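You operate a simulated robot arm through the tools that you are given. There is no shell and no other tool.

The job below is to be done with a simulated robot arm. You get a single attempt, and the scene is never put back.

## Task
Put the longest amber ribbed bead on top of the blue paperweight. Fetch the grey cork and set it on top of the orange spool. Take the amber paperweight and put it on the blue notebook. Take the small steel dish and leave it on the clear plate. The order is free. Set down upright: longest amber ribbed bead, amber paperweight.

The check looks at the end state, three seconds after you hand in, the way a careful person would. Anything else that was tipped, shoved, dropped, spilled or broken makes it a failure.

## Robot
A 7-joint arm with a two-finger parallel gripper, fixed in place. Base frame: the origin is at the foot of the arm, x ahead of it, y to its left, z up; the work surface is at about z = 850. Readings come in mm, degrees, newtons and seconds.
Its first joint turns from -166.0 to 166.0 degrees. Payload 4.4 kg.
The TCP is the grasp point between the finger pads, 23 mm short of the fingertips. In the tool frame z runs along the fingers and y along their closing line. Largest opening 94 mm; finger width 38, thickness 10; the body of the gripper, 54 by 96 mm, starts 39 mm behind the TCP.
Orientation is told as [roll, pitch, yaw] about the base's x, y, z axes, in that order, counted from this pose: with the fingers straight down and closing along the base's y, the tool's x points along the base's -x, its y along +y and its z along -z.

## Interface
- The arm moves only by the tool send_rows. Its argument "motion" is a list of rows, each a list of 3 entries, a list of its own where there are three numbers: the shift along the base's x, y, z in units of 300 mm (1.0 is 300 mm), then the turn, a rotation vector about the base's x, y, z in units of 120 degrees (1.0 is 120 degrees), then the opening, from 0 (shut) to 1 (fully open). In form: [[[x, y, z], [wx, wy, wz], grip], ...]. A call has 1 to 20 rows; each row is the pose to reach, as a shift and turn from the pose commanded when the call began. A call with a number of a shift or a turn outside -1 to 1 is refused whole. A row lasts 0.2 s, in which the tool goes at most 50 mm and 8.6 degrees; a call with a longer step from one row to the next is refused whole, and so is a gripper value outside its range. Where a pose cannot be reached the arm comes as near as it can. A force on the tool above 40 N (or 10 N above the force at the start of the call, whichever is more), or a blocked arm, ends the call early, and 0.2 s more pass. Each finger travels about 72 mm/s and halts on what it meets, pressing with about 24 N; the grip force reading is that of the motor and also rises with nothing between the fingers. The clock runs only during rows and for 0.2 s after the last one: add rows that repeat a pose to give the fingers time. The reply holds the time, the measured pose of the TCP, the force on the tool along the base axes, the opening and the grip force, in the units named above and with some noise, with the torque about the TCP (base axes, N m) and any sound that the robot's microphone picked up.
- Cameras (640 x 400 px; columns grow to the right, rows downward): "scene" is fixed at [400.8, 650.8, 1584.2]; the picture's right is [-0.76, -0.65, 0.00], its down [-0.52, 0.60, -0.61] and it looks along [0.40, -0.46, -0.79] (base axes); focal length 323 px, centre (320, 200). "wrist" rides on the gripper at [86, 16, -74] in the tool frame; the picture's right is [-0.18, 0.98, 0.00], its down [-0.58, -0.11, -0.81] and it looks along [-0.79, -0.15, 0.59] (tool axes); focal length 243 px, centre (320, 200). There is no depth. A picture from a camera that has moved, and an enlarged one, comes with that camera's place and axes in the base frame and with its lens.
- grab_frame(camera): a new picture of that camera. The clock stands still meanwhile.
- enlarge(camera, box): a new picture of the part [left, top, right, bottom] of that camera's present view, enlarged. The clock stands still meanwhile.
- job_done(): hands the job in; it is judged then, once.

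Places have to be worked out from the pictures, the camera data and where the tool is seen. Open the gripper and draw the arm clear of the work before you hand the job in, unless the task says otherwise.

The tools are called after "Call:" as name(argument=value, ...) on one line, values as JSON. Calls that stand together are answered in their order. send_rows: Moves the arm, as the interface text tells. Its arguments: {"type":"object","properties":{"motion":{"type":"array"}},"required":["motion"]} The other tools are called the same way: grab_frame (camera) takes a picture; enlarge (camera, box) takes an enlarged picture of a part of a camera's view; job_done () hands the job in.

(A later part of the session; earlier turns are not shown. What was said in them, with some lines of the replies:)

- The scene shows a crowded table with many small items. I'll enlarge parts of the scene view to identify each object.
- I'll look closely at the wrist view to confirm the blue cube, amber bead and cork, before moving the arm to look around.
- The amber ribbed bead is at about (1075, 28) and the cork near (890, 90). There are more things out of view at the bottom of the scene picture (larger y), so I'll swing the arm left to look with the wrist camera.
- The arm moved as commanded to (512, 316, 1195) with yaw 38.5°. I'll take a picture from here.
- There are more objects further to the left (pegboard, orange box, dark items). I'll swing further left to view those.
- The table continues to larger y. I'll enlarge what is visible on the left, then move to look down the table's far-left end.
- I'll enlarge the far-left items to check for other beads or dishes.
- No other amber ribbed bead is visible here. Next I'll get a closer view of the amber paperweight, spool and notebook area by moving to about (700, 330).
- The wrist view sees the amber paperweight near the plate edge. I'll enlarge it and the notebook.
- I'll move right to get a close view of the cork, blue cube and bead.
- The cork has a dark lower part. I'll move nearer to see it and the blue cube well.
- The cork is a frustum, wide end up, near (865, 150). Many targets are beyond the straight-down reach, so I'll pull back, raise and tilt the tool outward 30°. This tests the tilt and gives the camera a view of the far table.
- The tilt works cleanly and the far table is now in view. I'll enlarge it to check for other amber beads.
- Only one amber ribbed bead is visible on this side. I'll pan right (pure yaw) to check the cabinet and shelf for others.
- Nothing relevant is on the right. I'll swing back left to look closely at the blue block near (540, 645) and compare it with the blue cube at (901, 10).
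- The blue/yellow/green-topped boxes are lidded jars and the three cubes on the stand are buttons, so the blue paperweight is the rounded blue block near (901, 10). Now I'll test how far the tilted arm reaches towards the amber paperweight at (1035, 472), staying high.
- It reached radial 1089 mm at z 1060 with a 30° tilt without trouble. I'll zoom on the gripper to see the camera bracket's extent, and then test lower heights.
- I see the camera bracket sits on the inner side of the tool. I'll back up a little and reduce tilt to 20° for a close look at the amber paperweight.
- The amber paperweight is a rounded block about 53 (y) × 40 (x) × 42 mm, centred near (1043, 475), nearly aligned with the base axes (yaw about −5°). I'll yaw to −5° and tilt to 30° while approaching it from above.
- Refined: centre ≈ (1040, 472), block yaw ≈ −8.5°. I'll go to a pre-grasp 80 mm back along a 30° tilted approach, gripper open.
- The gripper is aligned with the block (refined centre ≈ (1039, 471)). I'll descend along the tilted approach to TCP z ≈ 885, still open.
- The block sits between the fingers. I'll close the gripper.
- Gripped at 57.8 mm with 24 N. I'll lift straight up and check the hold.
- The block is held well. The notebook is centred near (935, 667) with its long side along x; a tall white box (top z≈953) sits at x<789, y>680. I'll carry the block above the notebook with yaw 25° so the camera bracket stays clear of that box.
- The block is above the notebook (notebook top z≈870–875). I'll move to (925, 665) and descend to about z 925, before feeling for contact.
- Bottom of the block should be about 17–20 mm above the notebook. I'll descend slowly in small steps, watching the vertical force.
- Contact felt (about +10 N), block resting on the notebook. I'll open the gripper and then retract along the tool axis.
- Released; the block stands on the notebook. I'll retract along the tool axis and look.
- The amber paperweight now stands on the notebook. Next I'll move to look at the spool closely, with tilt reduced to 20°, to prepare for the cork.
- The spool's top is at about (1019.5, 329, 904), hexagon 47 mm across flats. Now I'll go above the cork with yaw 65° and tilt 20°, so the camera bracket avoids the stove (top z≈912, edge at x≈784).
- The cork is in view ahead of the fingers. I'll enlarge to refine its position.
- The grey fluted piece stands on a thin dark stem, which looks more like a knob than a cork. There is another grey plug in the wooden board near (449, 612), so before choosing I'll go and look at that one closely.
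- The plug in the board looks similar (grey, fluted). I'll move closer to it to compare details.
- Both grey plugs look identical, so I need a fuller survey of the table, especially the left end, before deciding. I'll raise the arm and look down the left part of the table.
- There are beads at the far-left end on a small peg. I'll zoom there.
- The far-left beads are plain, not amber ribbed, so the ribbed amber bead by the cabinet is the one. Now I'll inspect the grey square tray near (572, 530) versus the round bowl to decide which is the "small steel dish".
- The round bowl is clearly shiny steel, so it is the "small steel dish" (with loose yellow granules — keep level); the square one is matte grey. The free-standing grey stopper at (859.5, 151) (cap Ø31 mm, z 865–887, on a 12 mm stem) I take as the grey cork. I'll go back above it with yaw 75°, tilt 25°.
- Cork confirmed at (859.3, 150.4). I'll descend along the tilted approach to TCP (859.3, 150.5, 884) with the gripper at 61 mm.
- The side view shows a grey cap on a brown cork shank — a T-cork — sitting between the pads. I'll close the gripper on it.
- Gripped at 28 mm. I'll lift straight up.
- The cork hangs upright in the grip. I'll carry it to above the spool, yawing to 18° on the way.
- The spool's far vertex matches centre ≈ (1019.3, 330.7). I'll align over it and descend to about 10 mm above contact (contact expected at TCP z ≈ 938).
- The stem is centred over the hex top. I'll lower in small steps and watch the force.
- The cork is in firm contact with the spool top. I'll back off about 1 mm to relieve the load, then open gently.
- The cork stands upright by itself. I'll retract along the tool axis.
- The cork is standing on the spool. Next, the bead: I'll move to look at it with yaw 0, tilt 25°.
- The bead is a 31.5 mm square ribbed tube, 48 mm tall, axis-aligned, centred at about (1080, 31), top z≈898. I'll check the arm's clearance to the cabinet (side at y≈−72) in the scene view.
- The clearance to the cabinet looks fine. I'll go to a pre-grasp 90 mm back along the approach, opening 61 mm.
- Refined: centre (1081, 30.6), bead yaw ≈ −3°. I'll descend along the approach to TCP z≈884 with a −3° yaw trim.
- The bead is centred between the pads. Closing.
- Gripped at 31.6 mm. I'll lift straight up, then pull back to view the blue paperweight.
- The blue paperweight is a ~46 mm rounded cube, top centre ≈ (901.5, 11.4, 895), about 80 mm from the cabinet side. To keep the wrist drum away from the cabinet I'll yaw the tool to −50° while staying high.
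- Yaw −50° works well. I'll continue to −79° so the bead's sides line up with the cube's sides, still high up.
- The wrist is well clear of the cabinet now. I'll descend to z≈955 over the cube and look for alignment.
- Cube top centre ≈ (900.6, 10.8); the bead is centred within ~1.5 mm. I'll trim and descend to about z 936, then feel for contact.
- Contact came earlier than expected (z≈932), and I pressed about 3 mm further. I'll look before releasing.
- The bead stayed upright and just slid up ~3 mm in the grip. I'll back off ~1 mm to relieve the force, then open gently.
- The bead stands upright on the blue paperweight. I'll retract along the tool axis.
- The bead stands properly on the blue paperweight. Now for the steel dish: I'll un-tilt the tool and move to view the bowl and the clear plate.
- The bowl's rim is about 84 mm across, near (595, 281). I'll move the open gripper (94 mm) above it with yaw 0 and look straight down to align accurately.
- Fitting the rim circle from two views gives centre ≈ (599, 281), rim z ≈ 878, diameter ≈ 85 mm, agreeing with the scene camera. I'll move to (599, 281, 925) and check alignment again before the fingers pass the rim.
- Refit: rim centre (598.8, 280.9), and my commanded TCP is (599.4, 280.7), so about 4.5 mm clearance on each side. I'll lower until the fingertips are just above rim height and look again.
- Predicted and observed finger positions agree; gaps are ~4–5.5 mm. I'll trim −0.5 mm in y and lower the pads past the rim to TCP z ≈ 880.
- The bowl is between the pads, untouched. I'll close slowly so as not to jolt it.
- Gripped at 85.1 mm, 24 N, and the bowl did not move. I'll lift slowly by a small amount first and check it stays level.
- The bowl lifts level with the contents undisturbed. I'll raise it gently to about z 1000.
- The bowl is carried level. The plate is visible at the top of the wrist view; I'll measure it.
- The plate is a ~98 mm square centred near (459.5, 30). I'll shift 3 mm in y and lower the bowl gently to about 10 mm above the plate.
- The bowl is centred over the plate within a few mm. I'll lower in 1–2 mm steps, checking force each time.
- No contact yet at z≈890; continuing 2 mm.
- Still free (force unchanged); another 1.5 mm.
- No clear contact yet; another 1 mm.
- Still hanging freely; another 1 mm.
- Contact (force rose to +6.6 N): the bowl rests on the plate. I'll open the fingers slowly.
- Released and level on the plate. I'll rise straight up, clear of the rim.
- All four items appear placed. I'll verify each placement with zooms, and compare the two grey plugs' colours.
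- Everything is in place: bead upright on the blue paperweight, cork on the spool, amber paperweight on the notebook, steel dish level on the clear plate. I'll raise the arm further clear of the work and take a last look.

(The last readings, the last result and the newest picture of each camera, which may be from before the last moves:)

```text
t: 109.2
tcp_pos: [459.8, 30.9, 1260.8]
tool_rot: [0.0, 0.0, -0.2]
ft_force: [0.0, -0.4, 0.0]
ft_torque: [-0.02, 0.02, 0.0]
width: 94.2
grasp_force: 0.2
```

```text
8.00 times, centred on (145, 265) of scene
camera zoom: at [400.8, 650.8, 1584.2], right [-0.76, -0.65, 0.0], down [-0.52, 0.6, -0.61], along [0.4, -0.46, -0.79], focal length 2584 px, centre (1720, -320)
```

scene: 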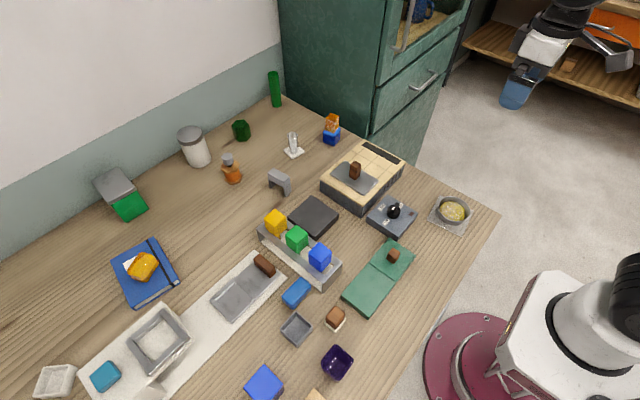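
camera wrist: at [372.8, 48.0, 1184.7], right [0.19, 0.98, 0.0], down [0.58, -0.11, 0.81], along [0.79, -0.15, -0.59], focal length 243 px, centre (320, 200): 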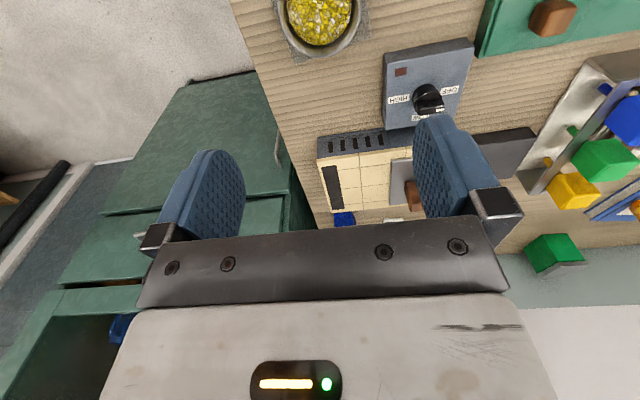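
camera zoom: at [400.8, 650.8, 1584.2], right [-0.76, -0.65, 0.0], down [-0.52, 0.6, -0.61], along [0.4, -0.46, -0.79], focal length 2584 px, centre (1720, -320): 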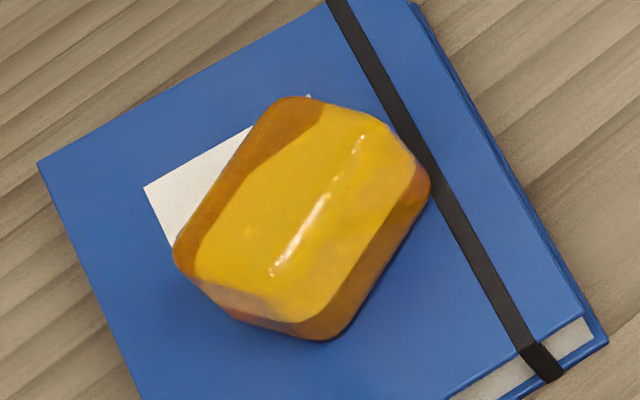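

The final view shows all four placements stable, nothing else disturbed, the gripper open and the arm clear of the work. I'm handing the job in.

Call:
job_done()

```text
The job is handed in.
```

I made all four placements and handed the job in. The result isn't known yet, and two of the objects I picked involved a judgement call.

| Item | Where it is now |
|---|---|
| Amber ribbed bead | upright on the blue paperweight |
| Grey cork | standing on the orange spool |
| Amber paperweight | on the blue notebook, same way up as I found it |
| Steel dish | level on the clear plate, its yellow granules still inside |

**Grey cork:** there are two near-identical grey stoppers, one standing loose on the table and one plugged into the three-hole wooden board. I took the loose one. If the task meant the plugged one, that placement is wrong.

**Steel dish:** I took this to be the round, shiny metal bowl. There is also a small square grey dish, but it looks matte rather than steel.

**Longest bead:** I only found one amber ribbed bead, so I had nothing to compare its length with.

While setting the bead down I pressed about 3 mm too far. It slid up in the grip, and it and the blue paperweight shifted by about 1 mm. In the last pictures nothing else looked moved, the gripper was open and the arm was clear of the table.
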